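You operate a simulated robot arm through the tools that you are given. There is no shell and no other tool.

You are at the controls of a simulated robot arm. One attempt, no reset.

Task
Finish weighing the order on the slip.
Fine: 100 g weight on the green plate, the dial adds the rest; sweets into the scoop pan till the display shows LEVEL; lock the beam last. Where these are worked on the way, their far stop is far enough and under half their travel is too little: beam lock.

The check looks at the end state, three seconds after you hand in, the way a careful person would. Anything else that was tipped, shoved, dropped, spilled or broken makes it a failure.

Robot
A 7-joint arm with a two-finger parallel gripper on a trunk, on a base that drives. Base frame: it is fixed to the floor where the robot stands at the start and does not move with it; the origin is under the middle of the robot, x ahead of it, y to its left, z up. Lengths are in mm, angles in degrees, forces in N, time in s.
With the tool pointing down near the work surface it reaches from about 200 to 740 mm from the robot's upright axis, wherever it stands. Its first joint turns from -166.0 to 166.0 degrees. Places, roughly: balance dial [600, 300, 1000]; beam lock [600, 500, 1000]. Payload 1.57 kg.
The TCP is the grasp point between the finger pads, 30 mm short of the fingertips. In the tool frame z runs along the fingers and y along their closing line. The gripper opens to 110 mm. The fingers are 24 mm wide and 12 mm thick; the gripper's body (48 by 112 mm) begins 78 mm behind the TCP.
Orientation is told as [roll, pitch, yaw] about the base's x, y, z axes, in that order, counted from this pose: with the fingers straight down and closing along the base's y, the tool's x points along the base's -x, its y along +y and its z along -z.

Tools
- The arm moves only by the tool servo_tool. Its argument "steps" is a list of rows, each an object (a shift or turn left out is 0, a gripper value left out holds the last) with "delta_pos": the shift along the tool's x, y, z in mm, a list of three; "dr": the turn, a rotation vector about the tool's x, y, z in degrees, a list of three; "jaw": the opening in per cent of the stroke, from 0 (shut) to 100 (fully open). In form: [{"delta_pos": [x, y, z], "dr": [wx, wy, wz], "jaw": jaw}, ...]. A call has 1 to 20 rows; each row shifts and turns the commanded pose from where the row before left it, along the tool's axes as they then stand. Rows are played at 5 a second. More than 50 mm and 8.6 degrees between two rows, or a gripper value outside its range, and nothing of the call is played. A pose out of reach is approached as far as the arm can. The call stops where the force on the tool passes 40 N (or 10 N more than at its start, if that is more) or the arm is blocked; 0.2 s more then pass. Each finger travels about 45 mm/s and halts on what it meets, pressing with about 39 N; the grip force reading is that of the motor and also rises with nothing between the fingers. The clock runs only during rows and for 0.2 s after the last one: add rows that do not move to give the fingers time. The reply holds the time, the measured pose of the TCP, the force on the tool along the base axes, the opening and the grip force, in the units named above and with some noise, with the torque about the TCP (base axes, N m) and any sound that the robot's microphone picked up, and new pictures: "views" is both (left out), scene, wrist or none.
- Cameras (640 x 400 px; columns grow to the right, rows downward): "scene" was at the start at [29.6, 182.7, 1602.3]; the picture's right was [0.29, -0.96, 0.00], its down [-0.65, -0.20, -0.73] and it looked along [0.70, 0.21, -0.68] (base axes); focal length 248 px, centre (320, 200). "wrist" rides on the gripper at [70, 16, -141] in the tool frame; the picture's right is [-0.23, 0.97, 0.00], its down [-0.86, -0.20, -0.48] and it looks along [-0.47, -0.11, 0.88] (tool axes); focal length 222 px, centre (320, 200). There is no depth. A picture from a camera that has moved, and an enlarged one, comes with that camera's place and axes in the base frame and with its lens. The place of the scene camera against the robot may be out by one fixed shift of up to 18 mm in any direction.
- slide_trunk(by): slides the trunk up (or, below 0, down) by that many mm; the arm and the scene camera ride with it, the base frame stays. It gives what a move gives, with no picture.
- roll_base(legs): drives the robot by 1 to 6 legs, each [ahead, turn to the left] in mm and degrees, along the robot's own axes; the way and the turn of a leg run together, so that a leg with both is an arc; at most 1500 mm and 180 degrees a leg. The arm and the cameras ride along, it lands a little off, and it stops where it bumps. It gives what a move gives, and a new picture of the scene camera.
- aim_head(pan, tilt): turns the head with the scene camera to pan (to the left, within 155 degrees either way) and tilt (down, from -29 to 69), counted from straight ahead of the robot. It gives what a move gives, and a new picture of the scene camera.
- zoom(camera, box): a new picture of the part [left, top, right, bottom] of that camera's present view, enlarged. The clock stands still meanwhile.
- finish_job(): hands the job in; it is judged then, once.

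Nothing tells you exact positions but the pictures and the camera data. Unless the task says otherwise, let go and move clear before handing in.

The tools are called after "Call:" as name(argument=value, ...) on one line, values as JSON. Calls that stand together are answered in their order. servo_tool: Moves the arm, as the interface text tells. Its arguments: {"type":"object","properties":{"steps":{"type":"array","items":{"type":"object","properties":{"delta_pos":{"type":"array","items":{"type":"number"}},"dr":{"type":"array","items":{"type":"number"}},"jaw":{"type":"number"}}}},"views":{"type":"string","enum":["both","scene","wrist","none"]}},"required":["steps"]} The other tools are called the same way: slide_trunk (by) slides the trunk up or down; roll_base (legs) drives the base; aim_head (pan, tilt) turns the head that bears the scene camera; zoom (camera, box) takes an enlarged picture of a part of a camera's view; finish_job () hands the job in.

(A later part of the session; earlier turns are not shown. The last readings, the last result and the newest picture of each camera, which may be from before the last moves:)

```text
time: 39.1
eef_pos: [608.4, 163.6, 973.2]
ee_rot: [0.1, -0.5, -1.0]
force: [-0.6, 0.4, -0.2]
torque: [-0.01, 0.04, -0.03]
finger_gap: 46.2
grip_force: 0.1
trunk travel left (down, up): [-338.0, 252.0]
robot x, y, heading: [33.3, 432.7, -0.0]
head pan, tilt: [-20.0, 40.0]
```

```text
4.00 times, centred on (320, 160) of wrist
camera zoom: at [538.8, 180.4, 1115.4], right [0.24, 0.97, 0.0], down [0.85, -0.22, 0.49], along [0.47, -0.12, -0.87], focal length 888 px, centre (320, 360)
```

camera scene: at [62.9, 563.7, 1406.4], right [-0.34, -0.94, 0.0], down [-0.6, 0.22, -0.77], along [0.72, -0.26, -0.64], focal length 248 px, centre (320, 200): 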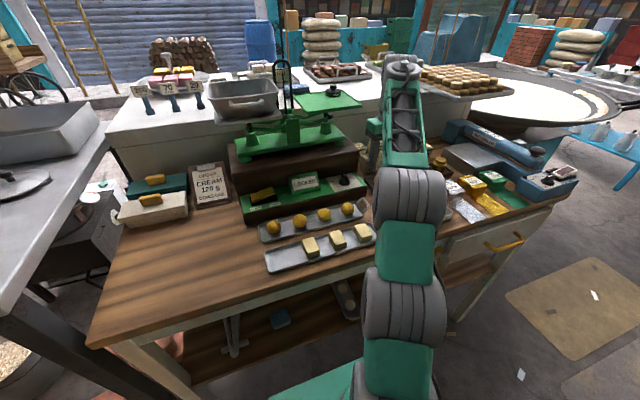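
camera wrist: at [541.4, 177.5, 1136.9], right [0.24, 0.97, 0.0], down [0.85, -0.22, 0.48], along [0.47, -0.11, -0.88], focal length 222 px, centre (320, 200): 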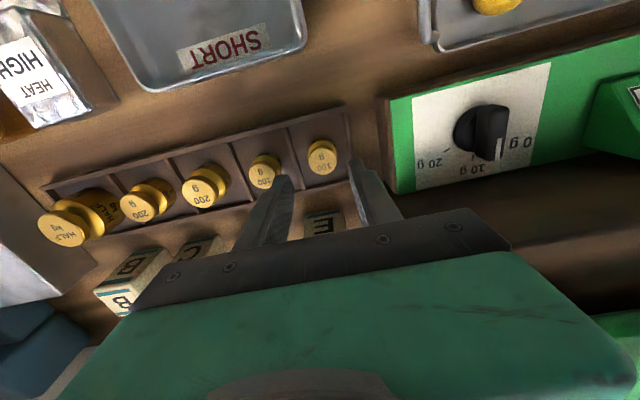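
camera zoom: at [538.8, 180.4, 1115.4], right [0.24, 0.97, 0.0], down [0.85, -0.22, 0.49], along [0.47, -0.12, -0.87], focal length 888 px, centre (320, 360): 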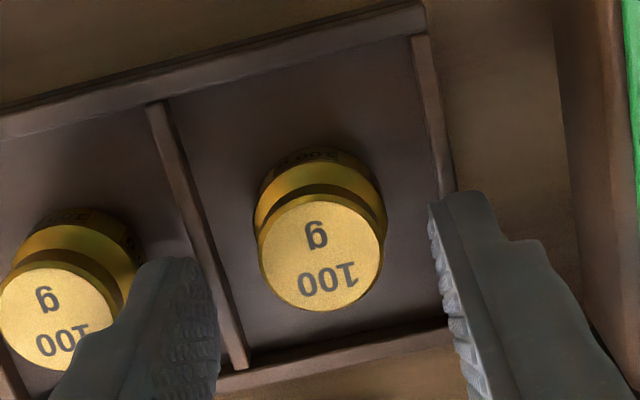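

The fingers are centred and the weight's top is near z 935. I'll narrow the jaws, lower the tips to about z 922 above the rack walls, and close.

Call:
servo_tool(steps=[{"delta_pos": [0, 0.5, 0], "jaw": 36}, {"delta_pos": [0, 0, 12]}, {"delta_pos": [0, 0, 8]}, {"delta_pos": [0, 0, 0]}], views="none")

Call:
zoom(camera="wrist", box=[240, 110, 400, 210])

```text
time: 39.8
eef_pos: [609.9, 162.1, 969.6]
ee_rot: [-0.4, -1.7, -1.0]
force: [-7.9, 1.9, 11.3]
torque: [0.4, 0.33, 0.19]
finger_gap: 41.3
grip_force: 0.0
trunk travel left (down, up): [-338.0, 252.0]
robot x, y, heading: [33.8, 433.8, -0.0]
head pan, tilt: [-20.0, 40.0]
stopped in row 3: the force on the tool passed its limit at 48 N (the readings are from after the stop); the commanded pose is now the measured one
```

```text
4.00 times, centred on (320, 160) of wrist
camera zoom: at [535.3, 181.1, 1109.7], right [0.24, 0.97, 0.0], down [0.84, -0.21, 0.51], along [0.49, -0.12, -0.86], focal length 888 px, centre (320, 360)
```

zoom: 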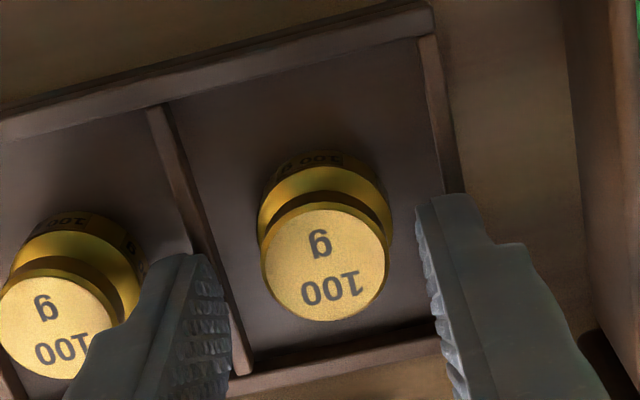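

The +y fingertip touched the rack's side wall, so its rim is near z 940 and the weight's top is higher than I thought, about z 952, x 602. I'll lift slightly, level the tool, shift back 7 mm and recheck.

Call:
servo_tool(steps=[{"delta_pos": [0, 0, -10]}, {"delta_pos": [7, 1, 0], "dr": [-0.5, 1.5, 0]}, {"delta_pos": [0, 0, 0]}], views="none")

Call:
zoom(camera="wrist", box=[240, 130, 400, 230])

Call:
zoom(camera="scene", box=[330, 130, 430, 200])

```text
time: 40.6
eef_pos: [603.1, 165.2, 977.1]
ee_rot: [0.3, 0.0, -1.0]
force: [0.8, 0.4, 0.4]
torque: [0.02, 0.0, 0.0]
finger_gap: 39.9
grip_force: 0.0
trunk travel left (down, up): [-338.0, 252.0]
robot x, y, heading: [34.2, 432.2, -0.0]
head pan, tilt: [-20.0, 40.0]
```

```text
4.00 times, centred on (320, 180) of wrist
camera zoom: at [534.3, 181.1, 1118.8], right [0.24, 0.97, 0.0], down [0.85, -0.22, 0.48], along [0.46, -0.11, -0.88], focal length 888 px, centre (320, 280)
```

zoom: 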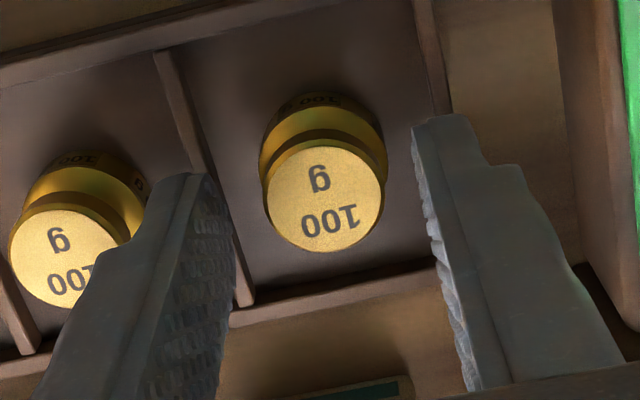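

```text
5.71 times, centred on (380, 165) of scene
camera zoom: at [63.0, 563.6, 1406.4], right [-0.34, -0.94, 0.0], down [-0.6, 0.22, -0.77], along [0.72, -0.26, -0.64], focal length 1418 px, centre (-23, 400)
```

zoom: 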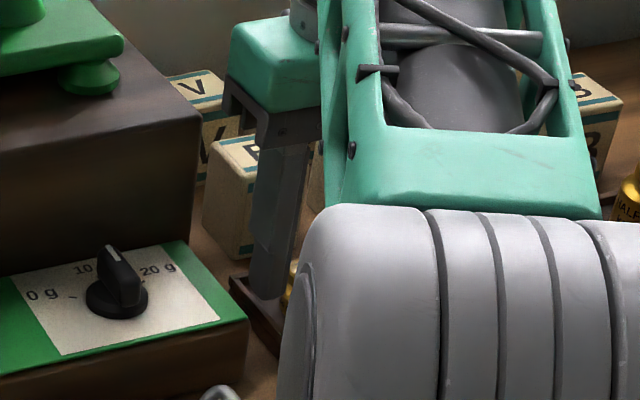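

The weight's top reads z 951 directly under the TCP. I'll lower 4 mm and close on the knob.

Call:
servo_tool(steps=[{"delta_pos": [0, 0, 4]}, {"jaw": 10}, {"jaw": 10}, {"jaw": 10}], views="none")

Call:
zoom(camera="wrist", box=[240, 130, 400, 230])

```text
time: 41.6
eef_pos: [602.7, 164.5, 972.5]
ee_rot: [0.2, 0.0, -1.1]
force: [0.2, -0.4, -0.1]
torque: [-0.04, -0.02, 0.02]
finger_gap: 25.7
grip_force: 33.1
trunk travel left (down, up): [-338.0, 252.0]
robot x, y, heading: [33.1, 436.6, 0.0]
head pan, tilt: [-20.0, 40.0]
```

```text
4.00 times, centred on (320, 180) of wrist
camera zoom: at [534.3, 181.2, 1114.6], right [0.24, 0.97, 0.0], down [0.85, -0.22, 0.48], along [0.46, -0.11, -0.88], focal length 888 px, centre (320, 280)
```

zoom: 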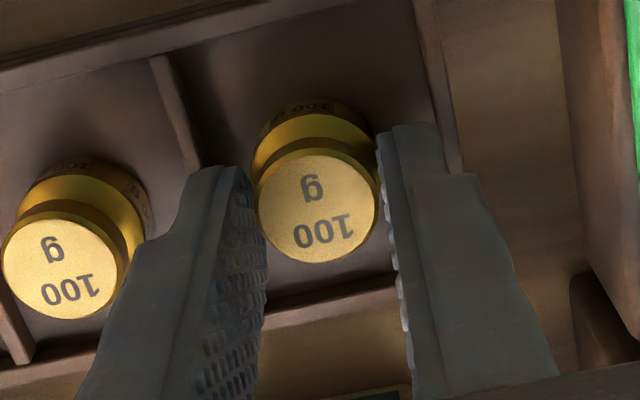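

The weight is gripped at a 25.7 mm gap. The plate spans about x 680–831, y 207–368 at z 1154, with the PAN weight near (783, 247). I'll lift and carry the weight towards (720, 295).

Call:
servo_tool(steps=[{"delta_pos": [0, 0, -15]}, {"delta_pos": [0, 0, -40]}, {"delta_pos": [0, 0, -50]}, {"delta_pos": [0, 0, -50]}, {"delta_pos": [0, 0, -50]}, {"delta_pos": [0, 0, -50]}, {"delta_pos": [0, 0, -40]}, {"delta_pos": [0, 0, 0]}], views="both")

```text
time: 42.5
eef_pos: [605.7, 161.5, 1062.0]
ee_rot: [-0.4, -0.9, -0.8]
force: [17.0, -17.3, -33.6]
torque: [1.65, -0.24, 0.93]
finger_gap: 26.3
grip_force: 37.0
out of reach, approached as far as the arm can: row 3, 4
trunk travel left (down, up): [-338.0, 252.0]
robot x, y, heading: [28.7, 436.2, 0.5]
head pan, tilt: [-20.0, 40.0]
stopped in row 4: the force on the tool passed its limit at 122 N (the readings are from after the stop); the commanded pose is now the measured one
camera scene: at [62.4, 564.1, 1406.4], right [-0.34, -0.94, 0.0], down [-0.6, 0.22, -0.77], along [0.72, -0.26, -0.64], focal length 248 px, centre (320, 200)
camera wrist: at [535.6, 179.2, 1203.5], right [0.24, 0.97, 0.0], down [0.84, -0.21, 0.49], along [0.48, -0.12, -0.87], focal length 222 px, centre (320, 200)
```

scene: 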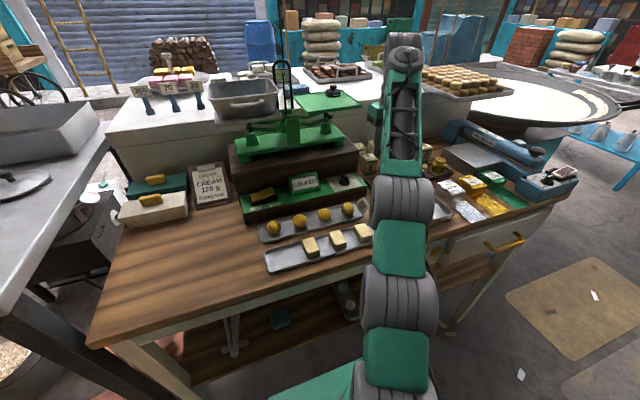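
wrist: 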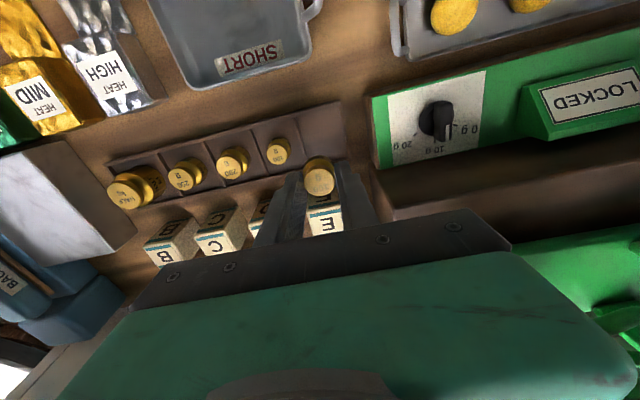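

The arm has run out of upward reach at this trunk height, but the weight is still held. I'll back down a little and raise the trunk instead.

Call:
servo_tool(steps=[{"delta_pos": [0, 0, 15], "dr": [-0.5, 0.5, 0]}, {"delta_pos": [0, 0, 15]}, {"delta_pos": [0, 0, 0]}], views="none")

Call:
slide_trunk(by=245)

Call:
aim_head(pan=-20, tilt=45)

```text
time: 43.3
eef_pos: [605.7, 161.1, 1032.7]
ee_rot: [0.3, 0.0, -0.9]
force: [-0.5, 0.7, -0.9]
torque: [-0.03, -0.01, -0.01]
finger_gap: 26.0
grip_force: 37.1
trunk travel left (down, up): [-338.0, 252.0]
robot x, y, heading: [33.0, 434.6, 0.1]
head pan, tilt: [-20.0, 40.0]
```

```text
time: 45.8
eef_pos: [606.4, 160.8, 1276.9]
ee_rot: [0.2, -0.3, -0.9]
force: [0.8, 0.1, -0.8]
torque: [0.0, 0.04, 0.0]
finger_gap: 25.9
grip_force: 37.4
trunk travel left (down, up): [-583.0, 7.0]
robot x, y, heading: [35.6, 435.7, 0.1]
head pan, tilt: [-20.0, 40.0]
```

```text
time: 46.5
eef_pos: [606.8, 161.3, 1278.1]
ee_rot: [0.3, -0.3, -0.9]
force: [0.4, -0.5, -1.2]
torque: [0.0, 0.0, -0.01]
finger_gap: 26.2
grip_force: 37.5
trunk travel left (down, up): [-583.0, 7.0]
robot x, y, heading: [36.1, 434.8, 0.2]
head pan, tilt: [-20.0, 45.0]
camera scene: at [59.6, 564.9, 1644.2], right [-0.34, -0.94, 0.0], down [-0.66, 0.24, -0.71], along [0.67, -0.24, -0.71], focal length 248 px, centre (320, 200)
```

scene: 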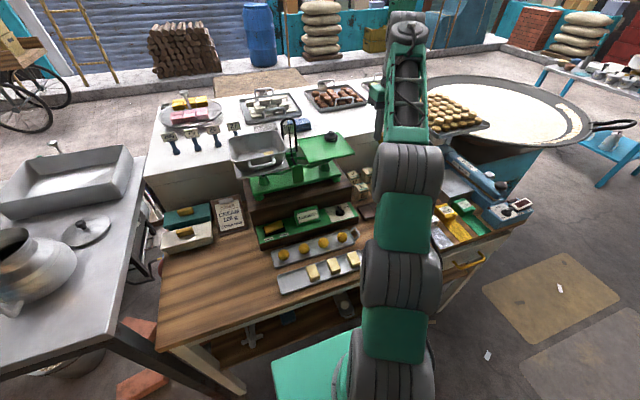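

Call:
servo_tool(steps=[{"delta_pos": [-20, 40, 0]}, {"delta_pos": [-25, 40, 0]}, {"delta_pos": [-25, 40, 0]}, {"delta_pos": [-25, 14, 0]}, {"delta_pos": [-15, 0, 0]}, {"delta_pos": [0, 0, 0]}], views="both")

Call:
zoom(camera="scene", box=[220, 60, 440, 200])

Call:
zoom(camera="wrist", box=[220, 100, 420, 225])

```text
time: 47.9
eef_pos: [684.6, 300.4, 1262.8]
ee_rot: [0.3, -0.2, -1.0]
force: [7.6, 0.6, -12.7]
torque: [-0.38, 0.15, -0.23]
finger_gap: 25.9
grip_force: 37.2
out of reach, approached as far as the arm can: row 3, 4, 5
trunk travel left (down, up): [-583.0, 7.0]
robot x, y, heading: [34.2, 429.7, 0.2]
head pan, tilt: [-20.0, 45.0]
camera scene: at [60.6, 565.0, 1644.2], right [-0.34, -0.94, 0.0], down [-0.67, 0.24, -0.71], along [0.66, -0.24, -0.71], focal length 248 px, centre (320, 200)
camera wrist: at [615.6, 316.4, 1405.2], right [0.24, 0.97, 0.01], down [0.85, -0.22, 0.48], along [0.47, -0.11, -0.88], focal length 222 px, centre (320, 200)
```

scene: 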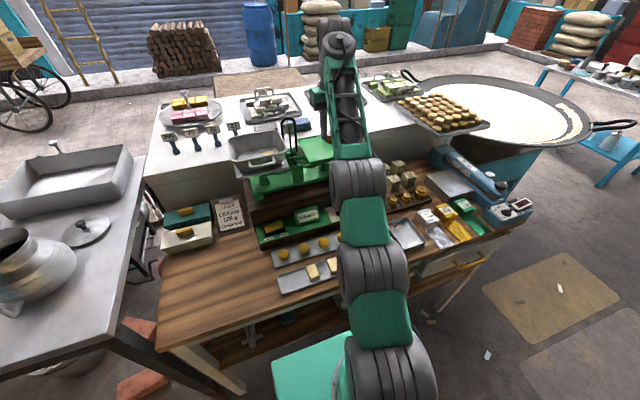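
wrist: 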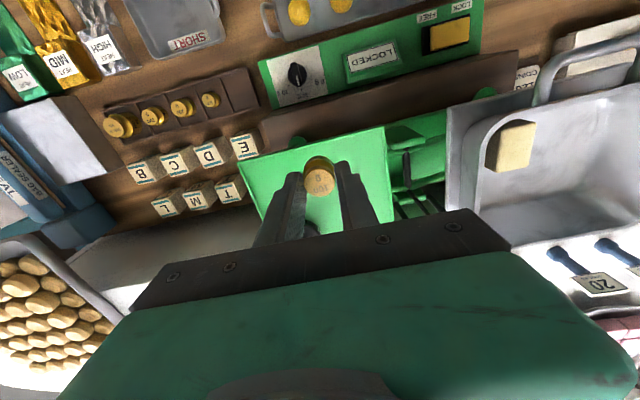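

```text
2.86 times, centred on (330, 130) of scene
camera zoom: at [60.6, 565.0, 1644.2], right [-0.34, -0.94, 0.0], down [-0.67, 0.24, -0.71], along [0.66, -0.24, -0.71], focal length 709 px, centre (291, 400)
```

zoom: 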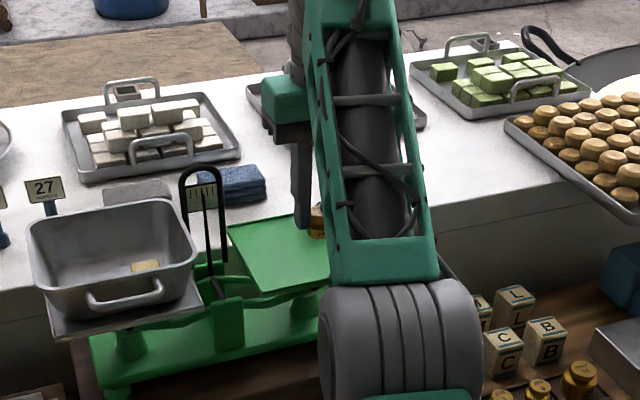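

```text
3.20 times, centred on (320, 162) of wrist
camera zoom: at [615.6, 316.4, 1405.2], right [0.24, 0.97, 0.01], down [0.85, -0.22, 0.48], along [0.47, -0.11, -0.88], focal length 711 px, centre (320, 320)
```

zoom: 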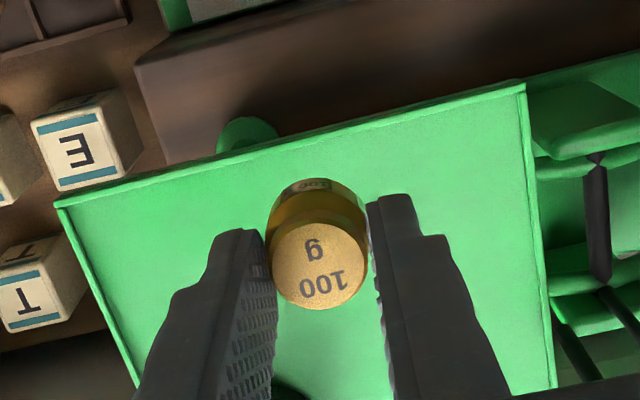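

The forward reach is limited at this height, so I'll descend, which extends it over the plate.

Call:
servo_tool(steps=[{"delta_pos": [0, 0, 15]}, {"delta_pos": [0, 0, 15]}, {"delta_pos": [0, 0, 0]}], views="wrist")

```text
time: 48.7
eef_pos: [683.7, 300.4, 1233.9]
ee_rot: [0.3, -0.1, -0.9]
force: [-0.1, 0.7, -0.6]
torque: [0.01, 0.02, -0.03]
finger_gap: 26.2
grip_force: 37.4
trunk travel left (down, up): [-583.0, 7.0]
robot x, y, heading: [30.2, 435.4, 0.2]
head pan, tilt: [-20.0, 45.0]
camera wrist: at [614.9, 315.5, 1376.0], right [0.24, 0.97, 0.01], down [0.85, -0.22, 0.48], along [0.47, -0.11, -0.88], focal length 222 px, centre (320, 200)
```

wrist: 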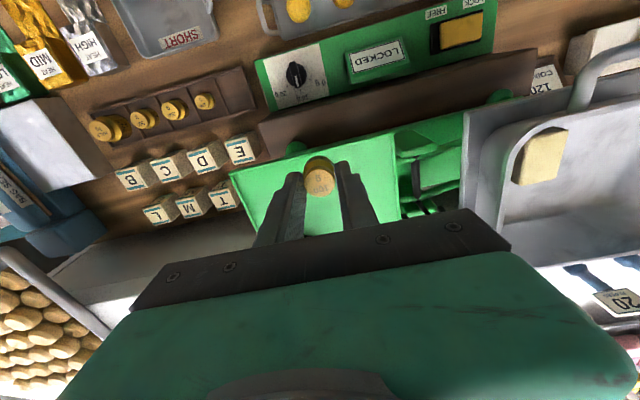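

Call:
servo_tool(steps=[{"delta_pos": [-15, 0, 0]}, {"delta_pos": [-15, 0, 0]}, {"delta_pos": [0, 0, 0]}], views="none")

Call:
zoom(camera="wrist", box=[220, 100, 420, 225])

Call:
zoom(camera="scene", box=[270, 100, 370, 180])

```text
time: 49.5
eef_pos: [699.3, 301.7, 1231.9]
ee_rot: [0.3, -0.1, -0.8]
force: [0.3, -0.4, -1.2]
torque: [-0.01, 0.02, 0.0]
finger_gap: 25.8
grip_force: 37.2
out of reach, approached as far as the arm can: row 2
trunk travel left (down, up): [-583.0, 7.0]
robot x, y, heading: [36.8, 437.2, -0.2]
head pan, tilt: [-20.0, 45.0]
```

```text
3.20 times, centred on (320, 162) of wrist
camera zoom: at [631.1, 316.7, 1373.9], right [0.24, 0.97, 0.01], down [0.85, -0.22, 0.48], along [0.47, -0.11, -0.88], focal length 711 px, centre (320, 320)
```

zoom: 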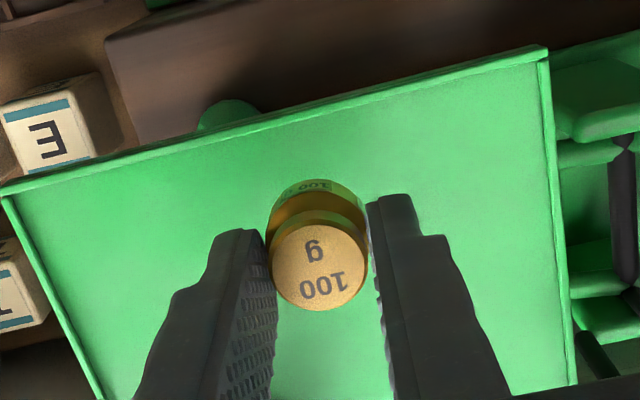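

```text
5.00 times, centred on (320, 140) of scene
camera zoom: at [59.7, 565.0, 1644.2], right [-0.34, -0.94, 0.0], down [-0.67, 0.24, -0.71], along [0.66, -0.24, -0.71], focal length 1241 px, centre (320, 500)
```

zoom: 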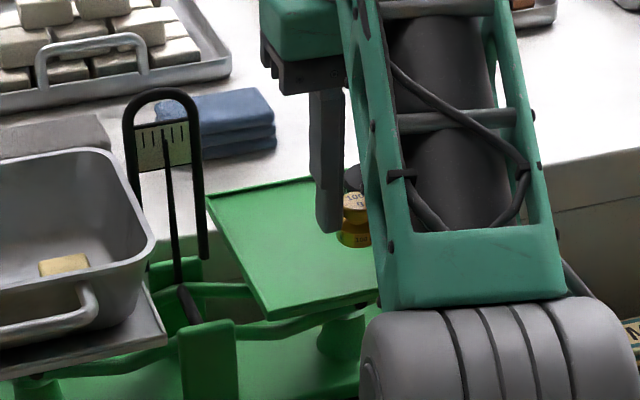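

Call:
servo_tool(steps=[{"delta_pos": [-5, 0, 8]}, {"delta_pos": [-5, 0, 6]}, {"delta_pos": [0, 0, 0]}], views="none")

Call:
zoom(camera="wrist", box=[220, 100, 420, 225])

Call:
zoom(camera="scene", box=[290, 110, 350, 160])

```text
time: 50.3
eef_pos: [708.2, 301.3, 1216.4]
ee_rot: [0.4, -0.2, -0.9]
force: [-0.5, 0.2, -1.8]
torque: [-0.02, -0.01, 0.01]
finger_gap: 26.0
grip_force: 37.7
trunk travel left (down, up): [-583.0, 7.0]
robot x, y, heading: [30.7, 435.3, -0.0]
head pan, tilt: [-20.0, 45.0]
```

```text
3.20 times, centred on (320, 162) of wrist
camera zoom: at [638.7, 317.3, 1358.7], right [0.24, 0.97, 0.01], down [0.85, -0.22, 0.48], along [0.47, -0.11, -0.88], focal length 711 px, centre (320, 320)
```

zoom: 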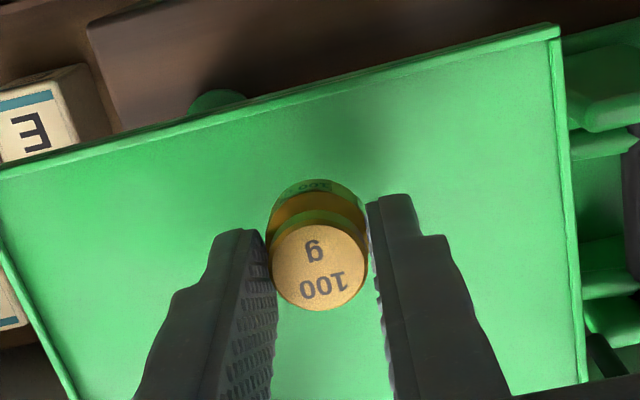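

```text
8.00 times, centred on (320, 135) of scene
camera zoom: at [59.5, 565.0, 1644.2], right [-0.34, -0.94, 0.0], down [-0.67, 0.24, -0.71], along [0.67, -0.24, -0.71], focal length 1985 px, centre (320, 720)
```

zoom: 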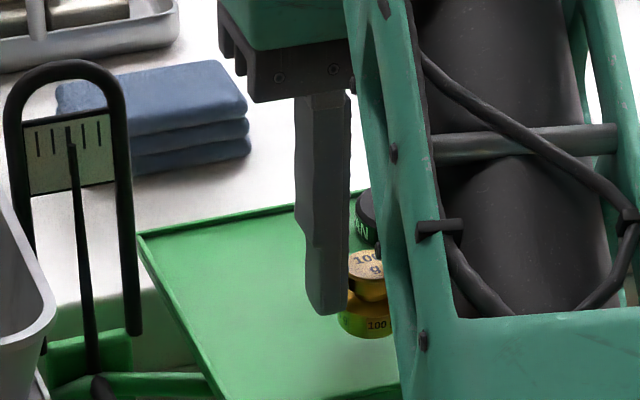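

Call:
servo_tool(steps=[{"delta_pos": [0, 0, 3]}, {"delta_pos": [0, 0, 0]}], views="none")

Call:
servo_tool(steps=[{"delta_pos": [0, 0, 3]}, {"delta_pos": [0, 0, 0]}], views="none")

Call:
zoom(camera="scene", box=[290, 110, 350, 160])

```text
time: 50.9
eef_pos: [709.7, 300.0, 1214.9]
ee_rot: [0.3, -0.2, -0.9]
force: [-0.2, -0.4, -1.4]
torque: [-0.02, 0.01, -0.03]
finger_gap: 26.1
grip_force: 37.0
trunk travel left (down, up): [-583.0, 7.0]
robot x, y, heading: [33.7, 437.0, 0.6]
head pan, tilt: [-20.0, 45.0]
```

```text
time: 51.5
eef_pos: [709.5, 301.3, 1210.0]
ee_rot: [0.2, -0.1, -0.9]
force: [-0.4, 0.4, -1.7]
torque: [0.01, 0.0, 0.0]
finger_gap: 26.3
grip_force: 37.2
trunk travel left (down, up): [-583.0, 7.0]
robot x, y, heading: [31.6, 434.0, 0.2]
head pan, tilt: [-20.0, 45.0]
```

```text
8.00 times, centred on (320, 135) of scene
camera zoom: at [59.6, 565.0, 1644.2], right [-0.34, -0.94, 0.0], down [-0.67, 0.24, -0.71], along [0.67, -0.24, -0.71], focal length 1985 px, centre (320, 720)
```

zoom: 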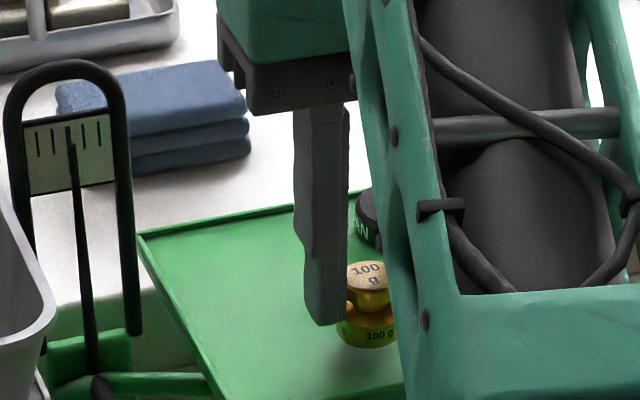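

Call:
servo_tool(steps=[{"delta_pos": [0, 0, 3]}, {"delta_pos": [0, 0, 0]}], views="none")

Call:
servo_tool(steps=[{"delta_pos": [0, 0, 3]}, {"delta_pos": [0, 0, 0]}], views="none")

Call:
zoom(camera="wrist", box=[260, 110, 380, 200])

Call:
zoom(camera="scene", box=[290, 110, 350, 160])

```text
time: 52.1
eef_pos: [709.3, 301.8, 1208.1]
ee_rot: [0.3, -0.3, -0.9]
force: [0.6, -0.1, 0.2]
torque: [0.0, -0.01, 0.02]
finger_gap: 26.2
grip_force: 36.8
trunk travel left (down, up): [-583.0, 7.0]
robot x, y, heading: [32.0, 434.3, -0.1]
head pan, tilt: [-20.0, 45.0]
```

```text
time: 52.7
eef_pos: [709.8, 302.5, 1205.8]
ee_rot: [0.3, -0.1, -0.9]
force: [-0.7, 0.2, -0.6]
torque: [0.0, -0.04, -0.02]
finger_gap: 25.9
grip_force: 37.2
trunk travel left (down, up): [-583.0, 7.0]
robot x, y, heading: [34.4, 435.0, 0.1]
head pan, tilt: [-20.0, 45.0]
```

```text
4.44 times, centred on (320, 155) of wrist
camera zoom: at [640.3, 317.6, 1347.5], right [0.24, 0.97, 0.01], down [0.85, -0.22, 0.48], along [0.47, -0.11, -0.88], focal length 987 px, centre (320, 400)
```

zoom: 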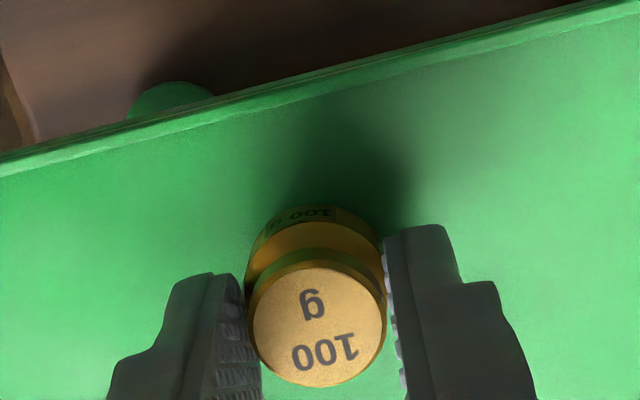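

```text
8.00 times, centred on (320, 135) of scene
camera zoom: at [59.7, 565.0, 1644.2], right [-0.34, -0.94, 0.0], down [-0.67, 0.24, -0.71], along [0.66, -0.24, -0.71], focal length 1985 px, centre (320, 720)
```

zoom: 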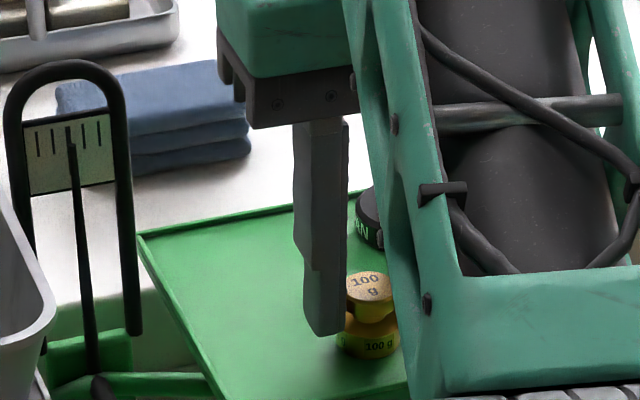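

Call:
servo_tool(steps=[{"delta_pos": [0, 0, 3]}, {"delta_pos": [0, 0, 0]}], views="none")

Call:
servo_tool(steps=[{"delta_pos": [0, 0, 3]}, {"delta_pos": [0, 0, 0]}], views="none")

Call:
servo_tool(steps=[{"delta_pos": [0, 0, 3]}, {"delta_pos": [0, 0, 0]}], views="none")

Call:
zoom(camera="wrist", box=[260, 110, 380, 200])

Call:
zoom(camera="scene", box=[290, 110, 350, 160])

```text
time: 53.3
eef_pos: [710.0, 301.5, 1204.9]
ee_rot: [0.3, -0.5, -0.9]
force: [0.8, 0.1, 13.7]
torque: [-0.05, 0.1, 0.0]
finger_gap: 26.0
grip_force: 37.8
trunk travel left (down, up): [-583.0, 7.0]
robot x, y, heading: [35.1, 434.2, 0.5]
head pan, tilt: [-20.0, 45.0]
```

```text
time: 53.9
eef_pos: [709.0, 301.6, 1205.1]
ee_rot: [0.2, -0.7, -1.0]
force: [6.4, -0.5, 35.9]
torque: [-0.07, 0.09, -0.01]
finger_gap: 26.1
grip_force: 37.1
trunk travel left (down, up): [-583.0, 7.0]
robot x, y, heading: [35.0, 432.5, 0.1]
head pan, tilt: [-20.0, 45.0]
```

```text
time: 54.5
eef_pos: [708.3, 301.9, 1200.6]
ee_rot: [0.2, -0.7, -0.9]
force: [5.1, -0.7, 38.7]
torque: [-0.02, -0.09, -0.02]
finger_gap: 26.0
grip_force: 36.6
trunk travel left (down, up): [-583.0, 7.0]
robot x, y, heading: [35.6, 434.3, -0.1]
head pan, tilt: [-20.0, 45.0]
```

```text
4.44 times, centred on (320, 155) of wrist
camera zoom: at [638.2, 317.9, 1342.5], right [0.24, 0.97, 0.01], down [0.85, -0.21, 0.49], along [0.47, -0.11, -0.87], focal length 987 px, centre (320, 400)
```

zoom: 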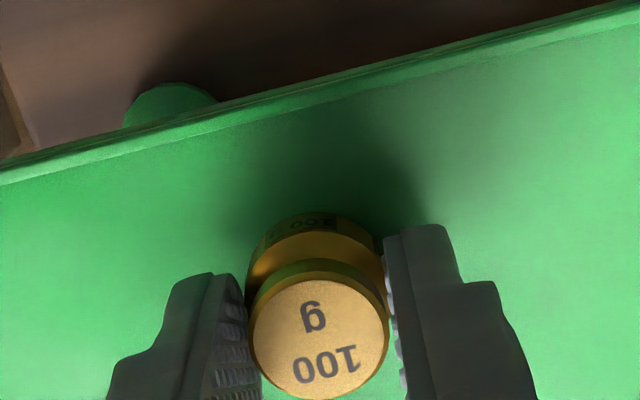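

```text
8.00 times, centred on (320, 135) of scene
camera zoom: at [56.4, 565.8, 1644.3], right [-0.34, -0.94, 0.0], down [-0.66, 0.24, -0.71], along [0.67, -0.24, -0.71], focal length 1985 px, centre (320, 720)
```

zoom: 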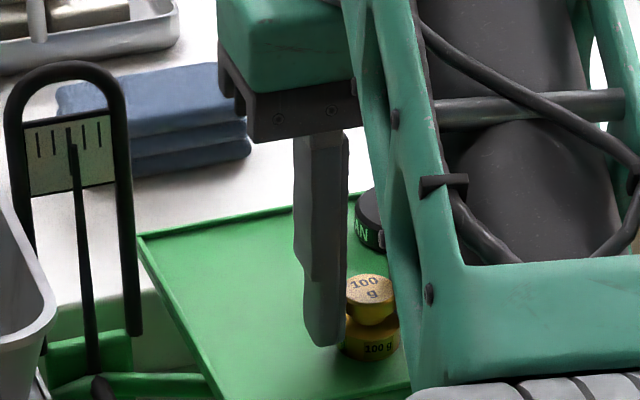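

Contact was at about z 1205 and the last steps pressed too far. I'll back up to relieve it before releasing.

Call:
servo_tool(steps=[{"delta_pos": [0, 0, -4], "dr": [0, 0.4, 0]}, {"delta_pos": [0, 0, 0]}], views="none")

```text
time: 55.1
eef_pos: [709.3, 302.4, 1201.2]
ee_rot: [0.3, 0.3, -1.0]
force: [7.0, 0.4, 26.2]
torque: [-0.01, -0.51, 0.01]
finger_gap: 26.2
grip_force: 37.3
trunk travel left (down, up): [-583.0, 7.0]
robot x, y, heading: [33.9, 430.9, 0.1]
head pan, tilt: [-20.0, 45.0]
```

Call:
servo_tool(steps=[{"delta_pos": [0, 0, -2.5], "dr": [0, -0.4, 0]}, {"delta_pos": [0, 0, 0]}], views="none")

```text
time: 55.7
eef_pos: [707.7, 301.4, 1200.5]
ee_rot: [0.4, 0.1, -0.9]
force: [1.0, 3.2, 9.6]
torque: [0.04, -0.12, 0.04]
finger_gap: 26.1
grip_force: 36.9
trunk travel left (down, up): [-583.0, 7.0]
robot x, y, heading: [30.6, 433.6, 0.3]
head pan, tilt: [-20.0, 45.0]
```

Call:
servo_tool(steps=[{"delta_pos": [0, 0, -1]}, {"jaw": 30}, {"jaw": 42}, {"jaw": 42}, {"jaw": 42}], views="none")

Call:
zoom(camera="wrist", box=[240, 110, 400, 230])

```text
time: 56.9
eef_pos: [709.3, 300.5, 1202.8]
ee_rot: [0.3, -0.3, -0.9]
force: [0.5, 0.6, -0.2]
torque: [0.0, 0.02, 0.0]
finger_gap: 46.1
grip_force: 0.1
trunk travel left (down, up): [-583.0, 7.0]
robot x, y, heading: [33.2, 439.1, 0.0]
head pan, tilt: [-20.0, 45.0]
```

```text
3.33 times, centred on (320, 170) of wrist
camera zoom: at [640.6, 316.9, 1345.7], right [0.24, 0.97, 0.01], down [0.85, -0.22, 0.48], along [0.47, -0.11, -0.88], focal length 740 px, centre (320, 300)
```

zoom: 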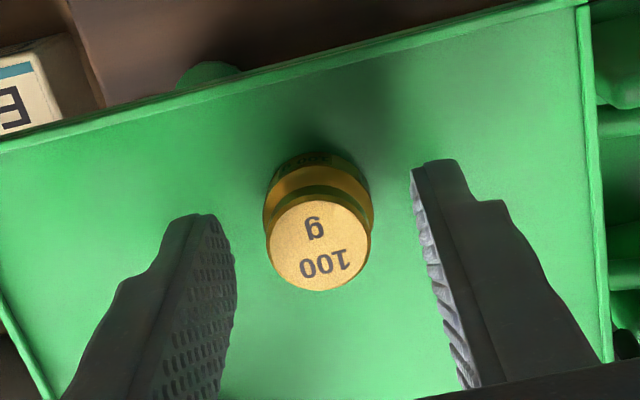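

The weight is standing on the plate. I'll lift and retract.

Call:
servo_tool(steps=[{"delta_pos": [0, 0, -10]}, {"delta_pos": [10, 0, -15]}, {"delta_pos": [25, 0, -20]}, {"delta_pos": [40, 0, -15]}, {"delta_pos": [45, 0, 0]}, {"delta_pos": [45, 0, 0]}, {"delta_pos": [0, 0, 0]}], views="both")

Call:
zoom(camera="scene", box=[240, 90, 380, 180])

Call:
zoom(camera="wrist", box=[250, 50, 410, 170])

```text
time: 58.5
eef_pos: [541.2, 301.9, 1263.1]
ee_rot: [0.4, -0.1, -0.9]
force: [0.8, 0.0, 0.1]
torque: [0.03, 0.03, -0.05]
finger_gap: 46.1
grip_force: 0.0
trunk travel left (down, up): [-583.0, 7.0]
robot x, y, heading: [36.7, 437.2, -0.1]
head pan, tilt: [-20.0, 45.0]
camera scene: at [59.8, 565.0, 1644.1], right [-0.34, -0.94, 0.0], down [-0.67, 0.24, -0.71], along [0.66, -0.24, -0.71], focal length 248 px, centre (320, 200)
camera wrist: at [473.3, 318.3, 1406.4], right [0.24, 0.97, 0.01], down [0.85, -0.22, 0.48], along [0.47, -0.11, -0.88], focal length 222 px, centre (320, 200)
```

scene: 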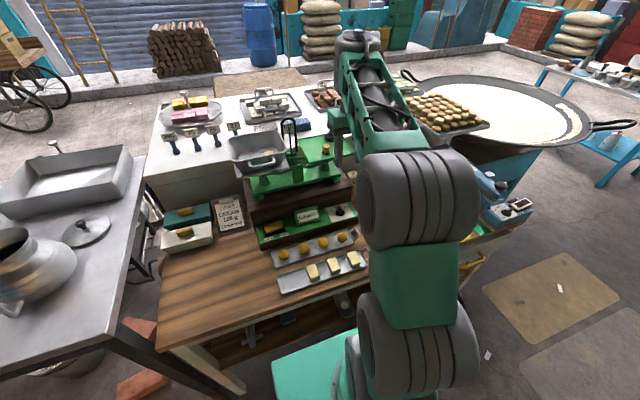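
wrist: 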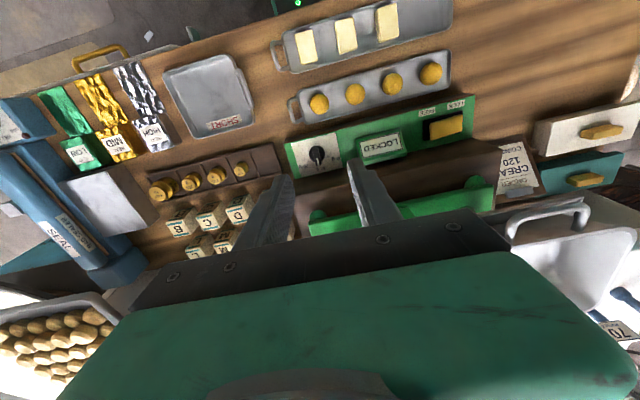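

```text
4.44 times, centred on (310, 135) of scene
camera zoom: at [59.8, 565.0, 1644.1], right [-0.34, -0.94, 0.0], down [-0.67, 0.24, -0.71], along [0.66, -0.24, -0.71], focal length 1103 px, centre (364, 489)
```

zoom: 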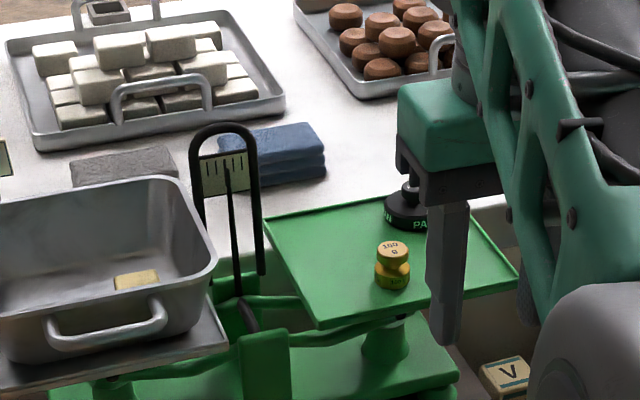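

```text
3.33 times, centred on (330, 110) of wrist
camera zoom: at [473.3, 318.3, 1406.4], right [0.24, 0.97, 0.01], down [0.85, -0.22, 0.48], along [0.47, -0.11, -0.88], focal length 740 px, centre (287, 500)
```

zoom: 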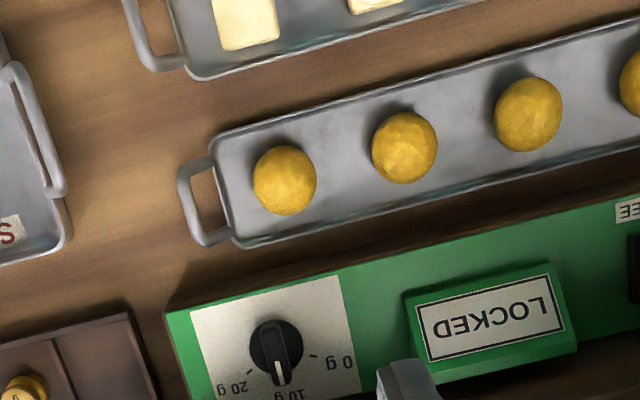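

The 100 g weight sits on the plate. Next is the dial, near (604, 282, 960), which points to 10. I'll lower the trunk so the arm can reach down and take a close look.

Call:
slide_trunk(by=-195)

Call:
servo_tool(steps=[{"delta_pos": [-20, -20, 0]}, {"delta_pos": [0, 0, 0]}], views="both")

Call:
zoom(camera="wrist", box=[240, 90, 400, 190])

```text
time: 60.6
eef_pos: [542.2, 301.9, 1070.1]
ee_rot: [0.3, -0.2, -0.9]
force: [0.6, 0.2, 0.0]
torque: [0.0, 0.01, -0.02]
finger_gap: 46.3
grip_force: 0.0
trunk travel left (down, up): [-388.0, 202.0]
robot x, y, heading: [28.6, 434.9, 0.0]
head pan, tilt: [-20.0, 45.0]
```

```text
time: 61.2
eef_pos: [561.7, 281.9, 1068.7]
ee_rot: [0.3, -0.2, -1.0]
force: [0.3, -0.3, -1.1]
torque: [-0.03, 0.03, 0.01]
finger_gap: 46.3
grip_force: 0.1
trunk travel left (down, up): [-388.0, 202.0]
robot x, y, heading: [31.6, 435.2, 0.1]
head pan, tilt: [-20.0, 45.0]
camera scene: at [59.8, 564.7, 1449.2], right [-0.34, -0.94, 0.0], down [-0.67, 0.24, -0.71], along [0.66, -0.24, -0.71], focal length 248 px, centre (320, 200)
camera wrist: at [493.5, 298.4, 1211.0], right [0.24, 0.97, 0.01], down [0.85, -0.22, 0.48], along [0.47, -0.11, -0.88], focal length 222 px, centre (320, 200)
```

scene: 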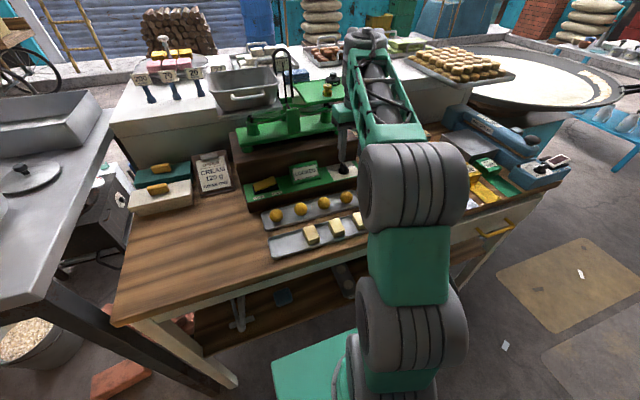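
wrist: 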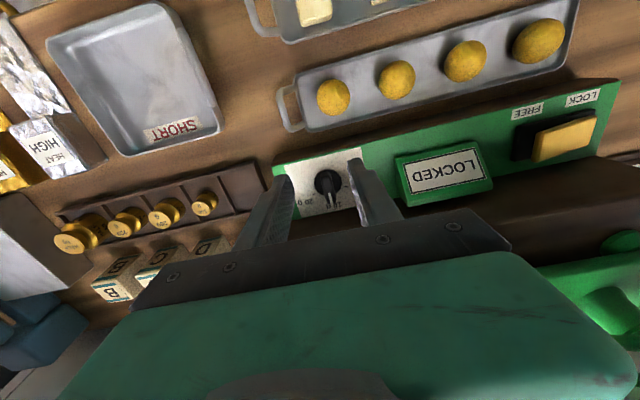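

```text
4.00 times, centred on (320, 140) of wrist
camera zoom: at [493.5, 298.4, 1211.0], right [0.24, 0.97, 0.01], down [0.85, -0.22, 0.48], along [0.47, -0.11, -0.88], focal length 888 px, centre (320, 440)
```

zoom: 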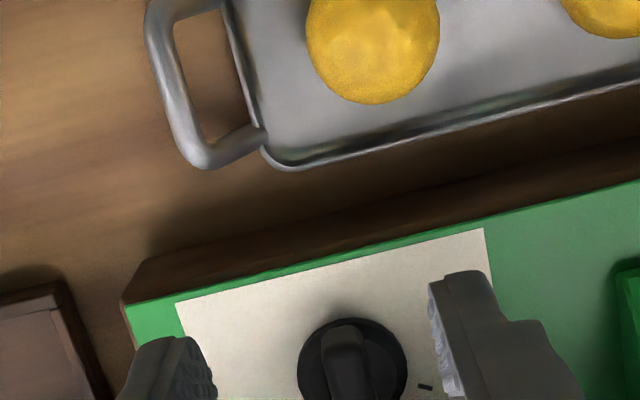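

Call:
servo_tool(steps=[{"delta_pos": [45, 0, 0]}, {"delta_pos": [0, 0, 0]}], views="none")

Call:
zoom(camera="wrist", box=[270, 170, 390, 250])

Call:
zoom(camera="scene", box=[320, 150, 370, 190])

```text
time: 61.8
eef_pos: [516.9, 283.3, 1068.5]
ee_rot: [0.2, -0.2, -0.9]
force: [-0.2, -0.3, 0.1]
torque: [-0.03, -0.04, 0.01]
finger_gap: 46.1
grip_force: 0.0
trunk travel left (down, up): [-388.0, 202.0]
robot x, y, heading: [31.2, 429.7, 0.2]
head pan, tilt: [-20.0, 45.0]
```

```text
5.00 times, centred on (330, 210) of wrist
camera zoom: at [446.9, 299.7, 1211.3], right [0.24, 0.97, 0.01], down [0.85, -0.22, 0.48], along [0.47, -0.11, -0.88], focal length 1111 px, centre (270, 150)
```

zoom: 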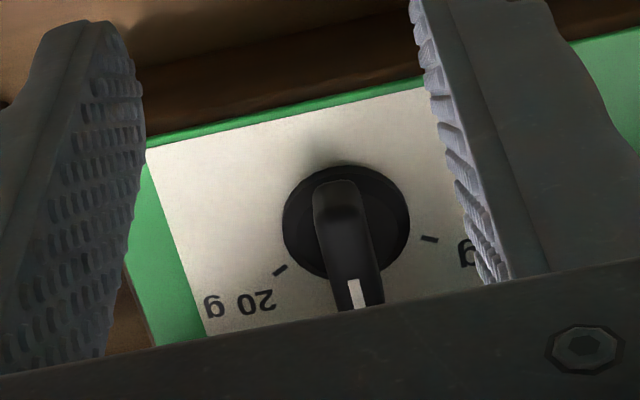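

```text
10.00 times, centred on (345, 170) of scene
camera zoom: at [58.8, 565.2, 1449.2], right [-0.34, -0.94, 0.0], down [-0.66, 0.24, -0.71], along [0.67, -0.24, -0.71], focal length 2482 px, centre (70, 500)
```

zoom: 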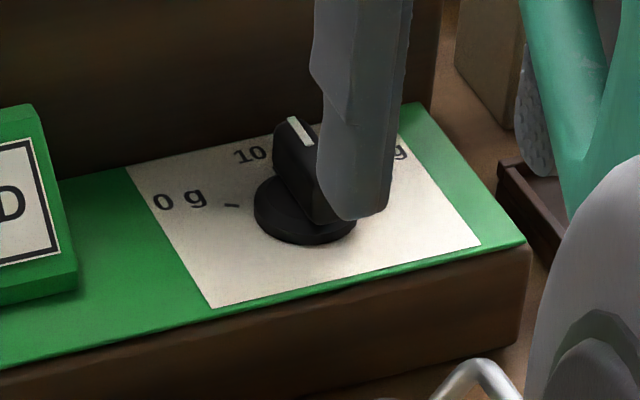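

The knob axis comes out at about (605, 280.5) with the disc top near z 963 and the ridge along x. I'll go over it with the fingers straddling the ridge.

Call:
servo_tool(steps=[{"delta_pos": [-44, -2, 0]}, {"delta_pos": [-44, -1, 10], "jaw": 36}, {"delta_pos": [0, 0, 30]}, {"delta_pos": [0, 0, 0]}], views="none")

Call:
zoom(camera="wrist", box=[260, 120, 380, 200])

Call:
zoom(camera="scene", box=[310, 120, 380, 190])

```text
time: 62.8
eef_pos: [604.5, 279.8, 1029.0]
ee_rot: [0.2, -0.2, -1.0]
force: [0.6, 0.6, 0.6]
torque: [-0.01, -0.01, -0.03]
finger_gap: 39.7
grip_force: 0.0
trunk travel left (down, up): [-388.0, 202.0]
robot x, y, heading: [33.2, 434.7, 0.0]
head pan, tilt: [-20.0, 45.0]
```

```text
5.00 times, centred on (320, 160) of wrist
camera zoom: at [535.9, 295.4, 1171.2], right [0.24, 0.97, 0.01], down [0.85, -0.22, 0.48], along [0.47, -0.11, -0.88], focal length 1111 px, centre (320, 400)
```

zoom: 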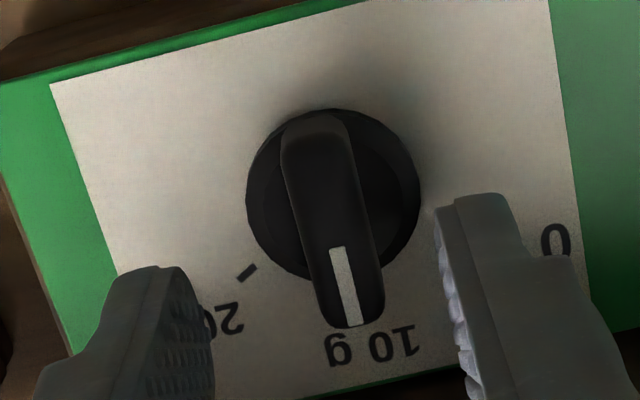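

```text
5.71 times, centred on (345, 155) of scene
camera zoom: at [59.3, 565.2, 1449.2], right [-0.34, -0.94, 0.0], down [-0.66, 0.24, -0.71], along [0.67, -0.24, -0.71], focal length 1418 px, centre (177, 457)
```

zoom: 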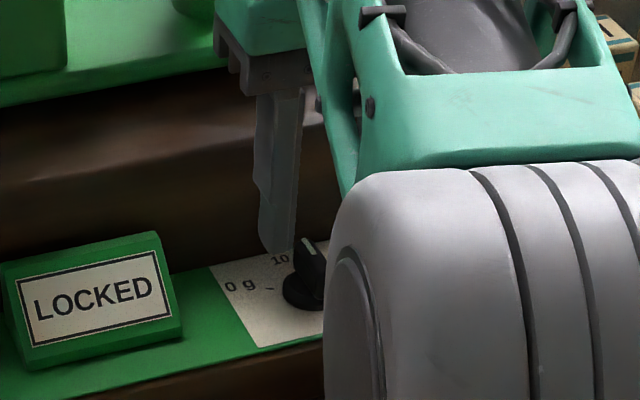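

Call:
servo_tool(steps=[{"delta_pos": [0, 1.5, 15]}, {"delta_pos": [0, 0, 10]}, {"delta_pos": [0, 0, 5]}, {"delta_pos": [0, 0, 0]}], views="none")

Call:
zoom(camera="wrist", box=[260, 140, 380, 220])

Call:
zoom(camera="scene", box=[325, 140, 365, 180])

```text
time: 63.8
eef_pos: [606.3, 281.6, 999.6]
ee_rot: [0.2, -0.2, -0.9]
force: [0.4, 0.1, 0.4]
torque: [0.03, -0.02, 0.01]
finger_gap: 39.5
grip_force: 0.1
trunk travel left (down, up): [-388.0, 202.0]
robot x, y, heading: [35.0, 435.1, 0.1]
head pan, tilt: [-20.0, 45.0]
```

```text
5.00 times, centred on (320, 180) of wrist
camera zoom: at [536.6, 297.5, 1141.4], right [0.24, 0.97, 0.01], down [0.85, -0.22, 0.48], along [0.47, -0.11, -0.88], focal length 1111 px, centre (320, 300)
```

zoom: 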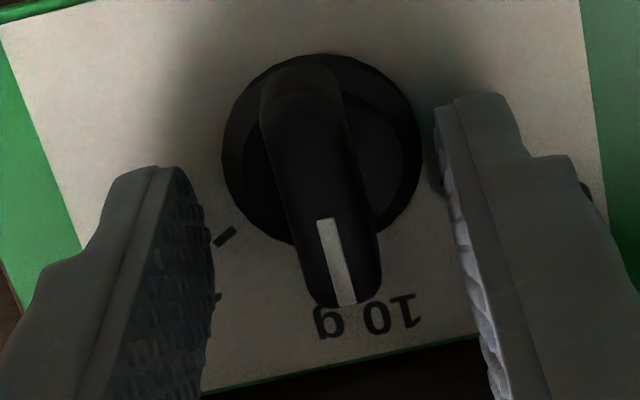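

```text
10.00 times, centred on (345, 160) of scene
camera zoom: at [59.5, 565.0, 1449.2], right [-0.34, -0.94, 0.0], down [-0.67, 0.24, -0.71], along [0.67, -0.24, -0.71], focal length 2482 px, centre (70, 600)
```

zoom: 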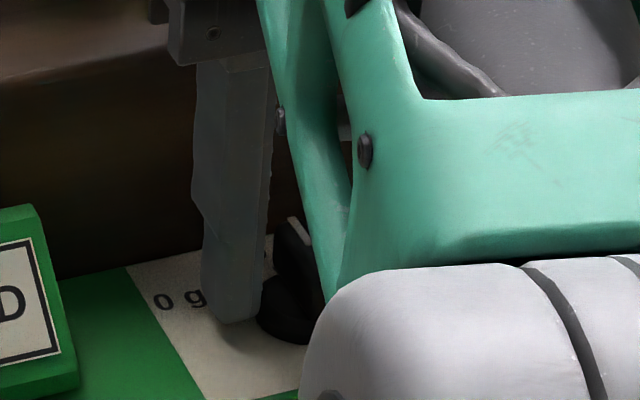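

Call:
servo_tool(steps=[{"delta_pos": [1, 0, 2]}, {"jaw": 5}, {"jaw": 5}, {"jaw": 5}, {"jaw": 5}], views="none")

Call:
zoom(camera="wrist", box=[260, 140, 380, 220])

```text
time: 65.0
eef_pos: [604.1, 283.2, 997.4]
ee_rot: [0.3, -0.1, -0.8]
force: [1.4, 18.4, 4.5]
torque: [0.56, 0.01, -0.08]
finger_gap: 31.0
grip_force: 39.7
trunk travel left (down, up): [-388.0, 202.0]
robot x, y, heading: [34.1, 432.6, 0.1]
head pan, tilt: [-20.0, 45.0]
```

```text
5.00 times, centred on (320, 180) of wrist
camera zoom: at [535.3, 299.0, 1140.2], right [0.24, 0.97, 0.0], down [0.85, -0.21, 0.48], along [0.47, -0.11, -0.88], focal length 1111 px, centre (320, 300)
```

zoom: 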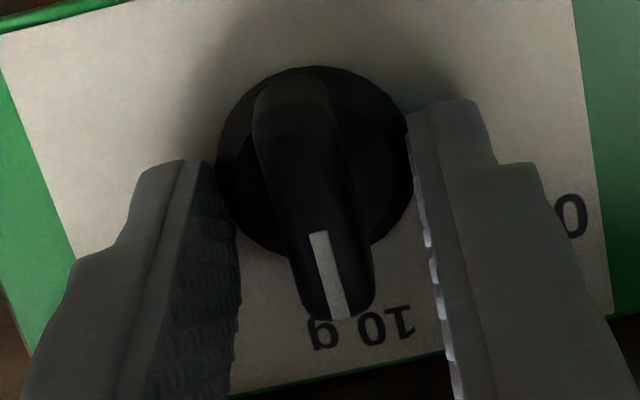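

The fingers closed on the 31 mm disc rather than the ridge. I'll open, raise a little, shift 2 mm in +y and grip the ridge.

Call:
servo_tool(steps=[{"jaw": 36}, {"jaw": 36}, {"delta_pos": [0, 2, -7]}, {"jaw": 5}, {"jaw": 5}, {"jaw": 5}, {"jaw": 5}, {"jaw": 5}], views="none")

Call:
zoom(camera="wrist", box=[260, 140, 380, 220])

```text
time: 66.8
eef_pos: [604.1, 282.6, 1003.8]
ee_rot: [0.4, -0.2, -0.9]
force: [-0.7, 0.9, -0.9]
torque: [-0.38, 0.17, -0.01]
finger_gap: 11.8
grip_force: 29.4
trunk travel left (down, up): [-388.0, 202.0]
robot x, y, heading: [33.7, 433.7, -0.0]
head pan, tilt: [-20.0, 45.0]
```

```text
5.00 times, centred on (320, 180) of wrist
camera zoom: at [535.0, 299.0, 1146.3], right [0.24, 0.97, 0.01], down [0.85, -0.22, 0.48], along [0.47, -0.11, -0.88], focal length 1111 px, centre (320, 300)
```

zoom: 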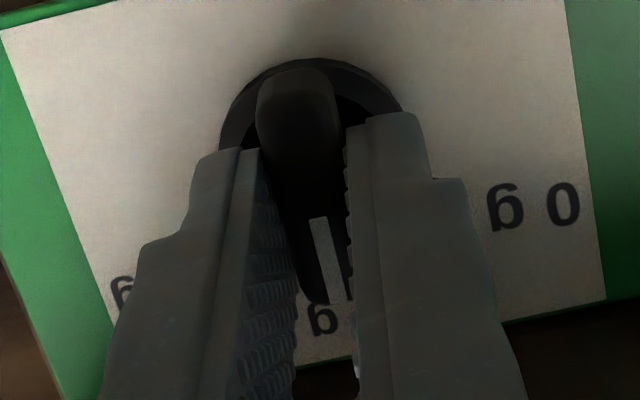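

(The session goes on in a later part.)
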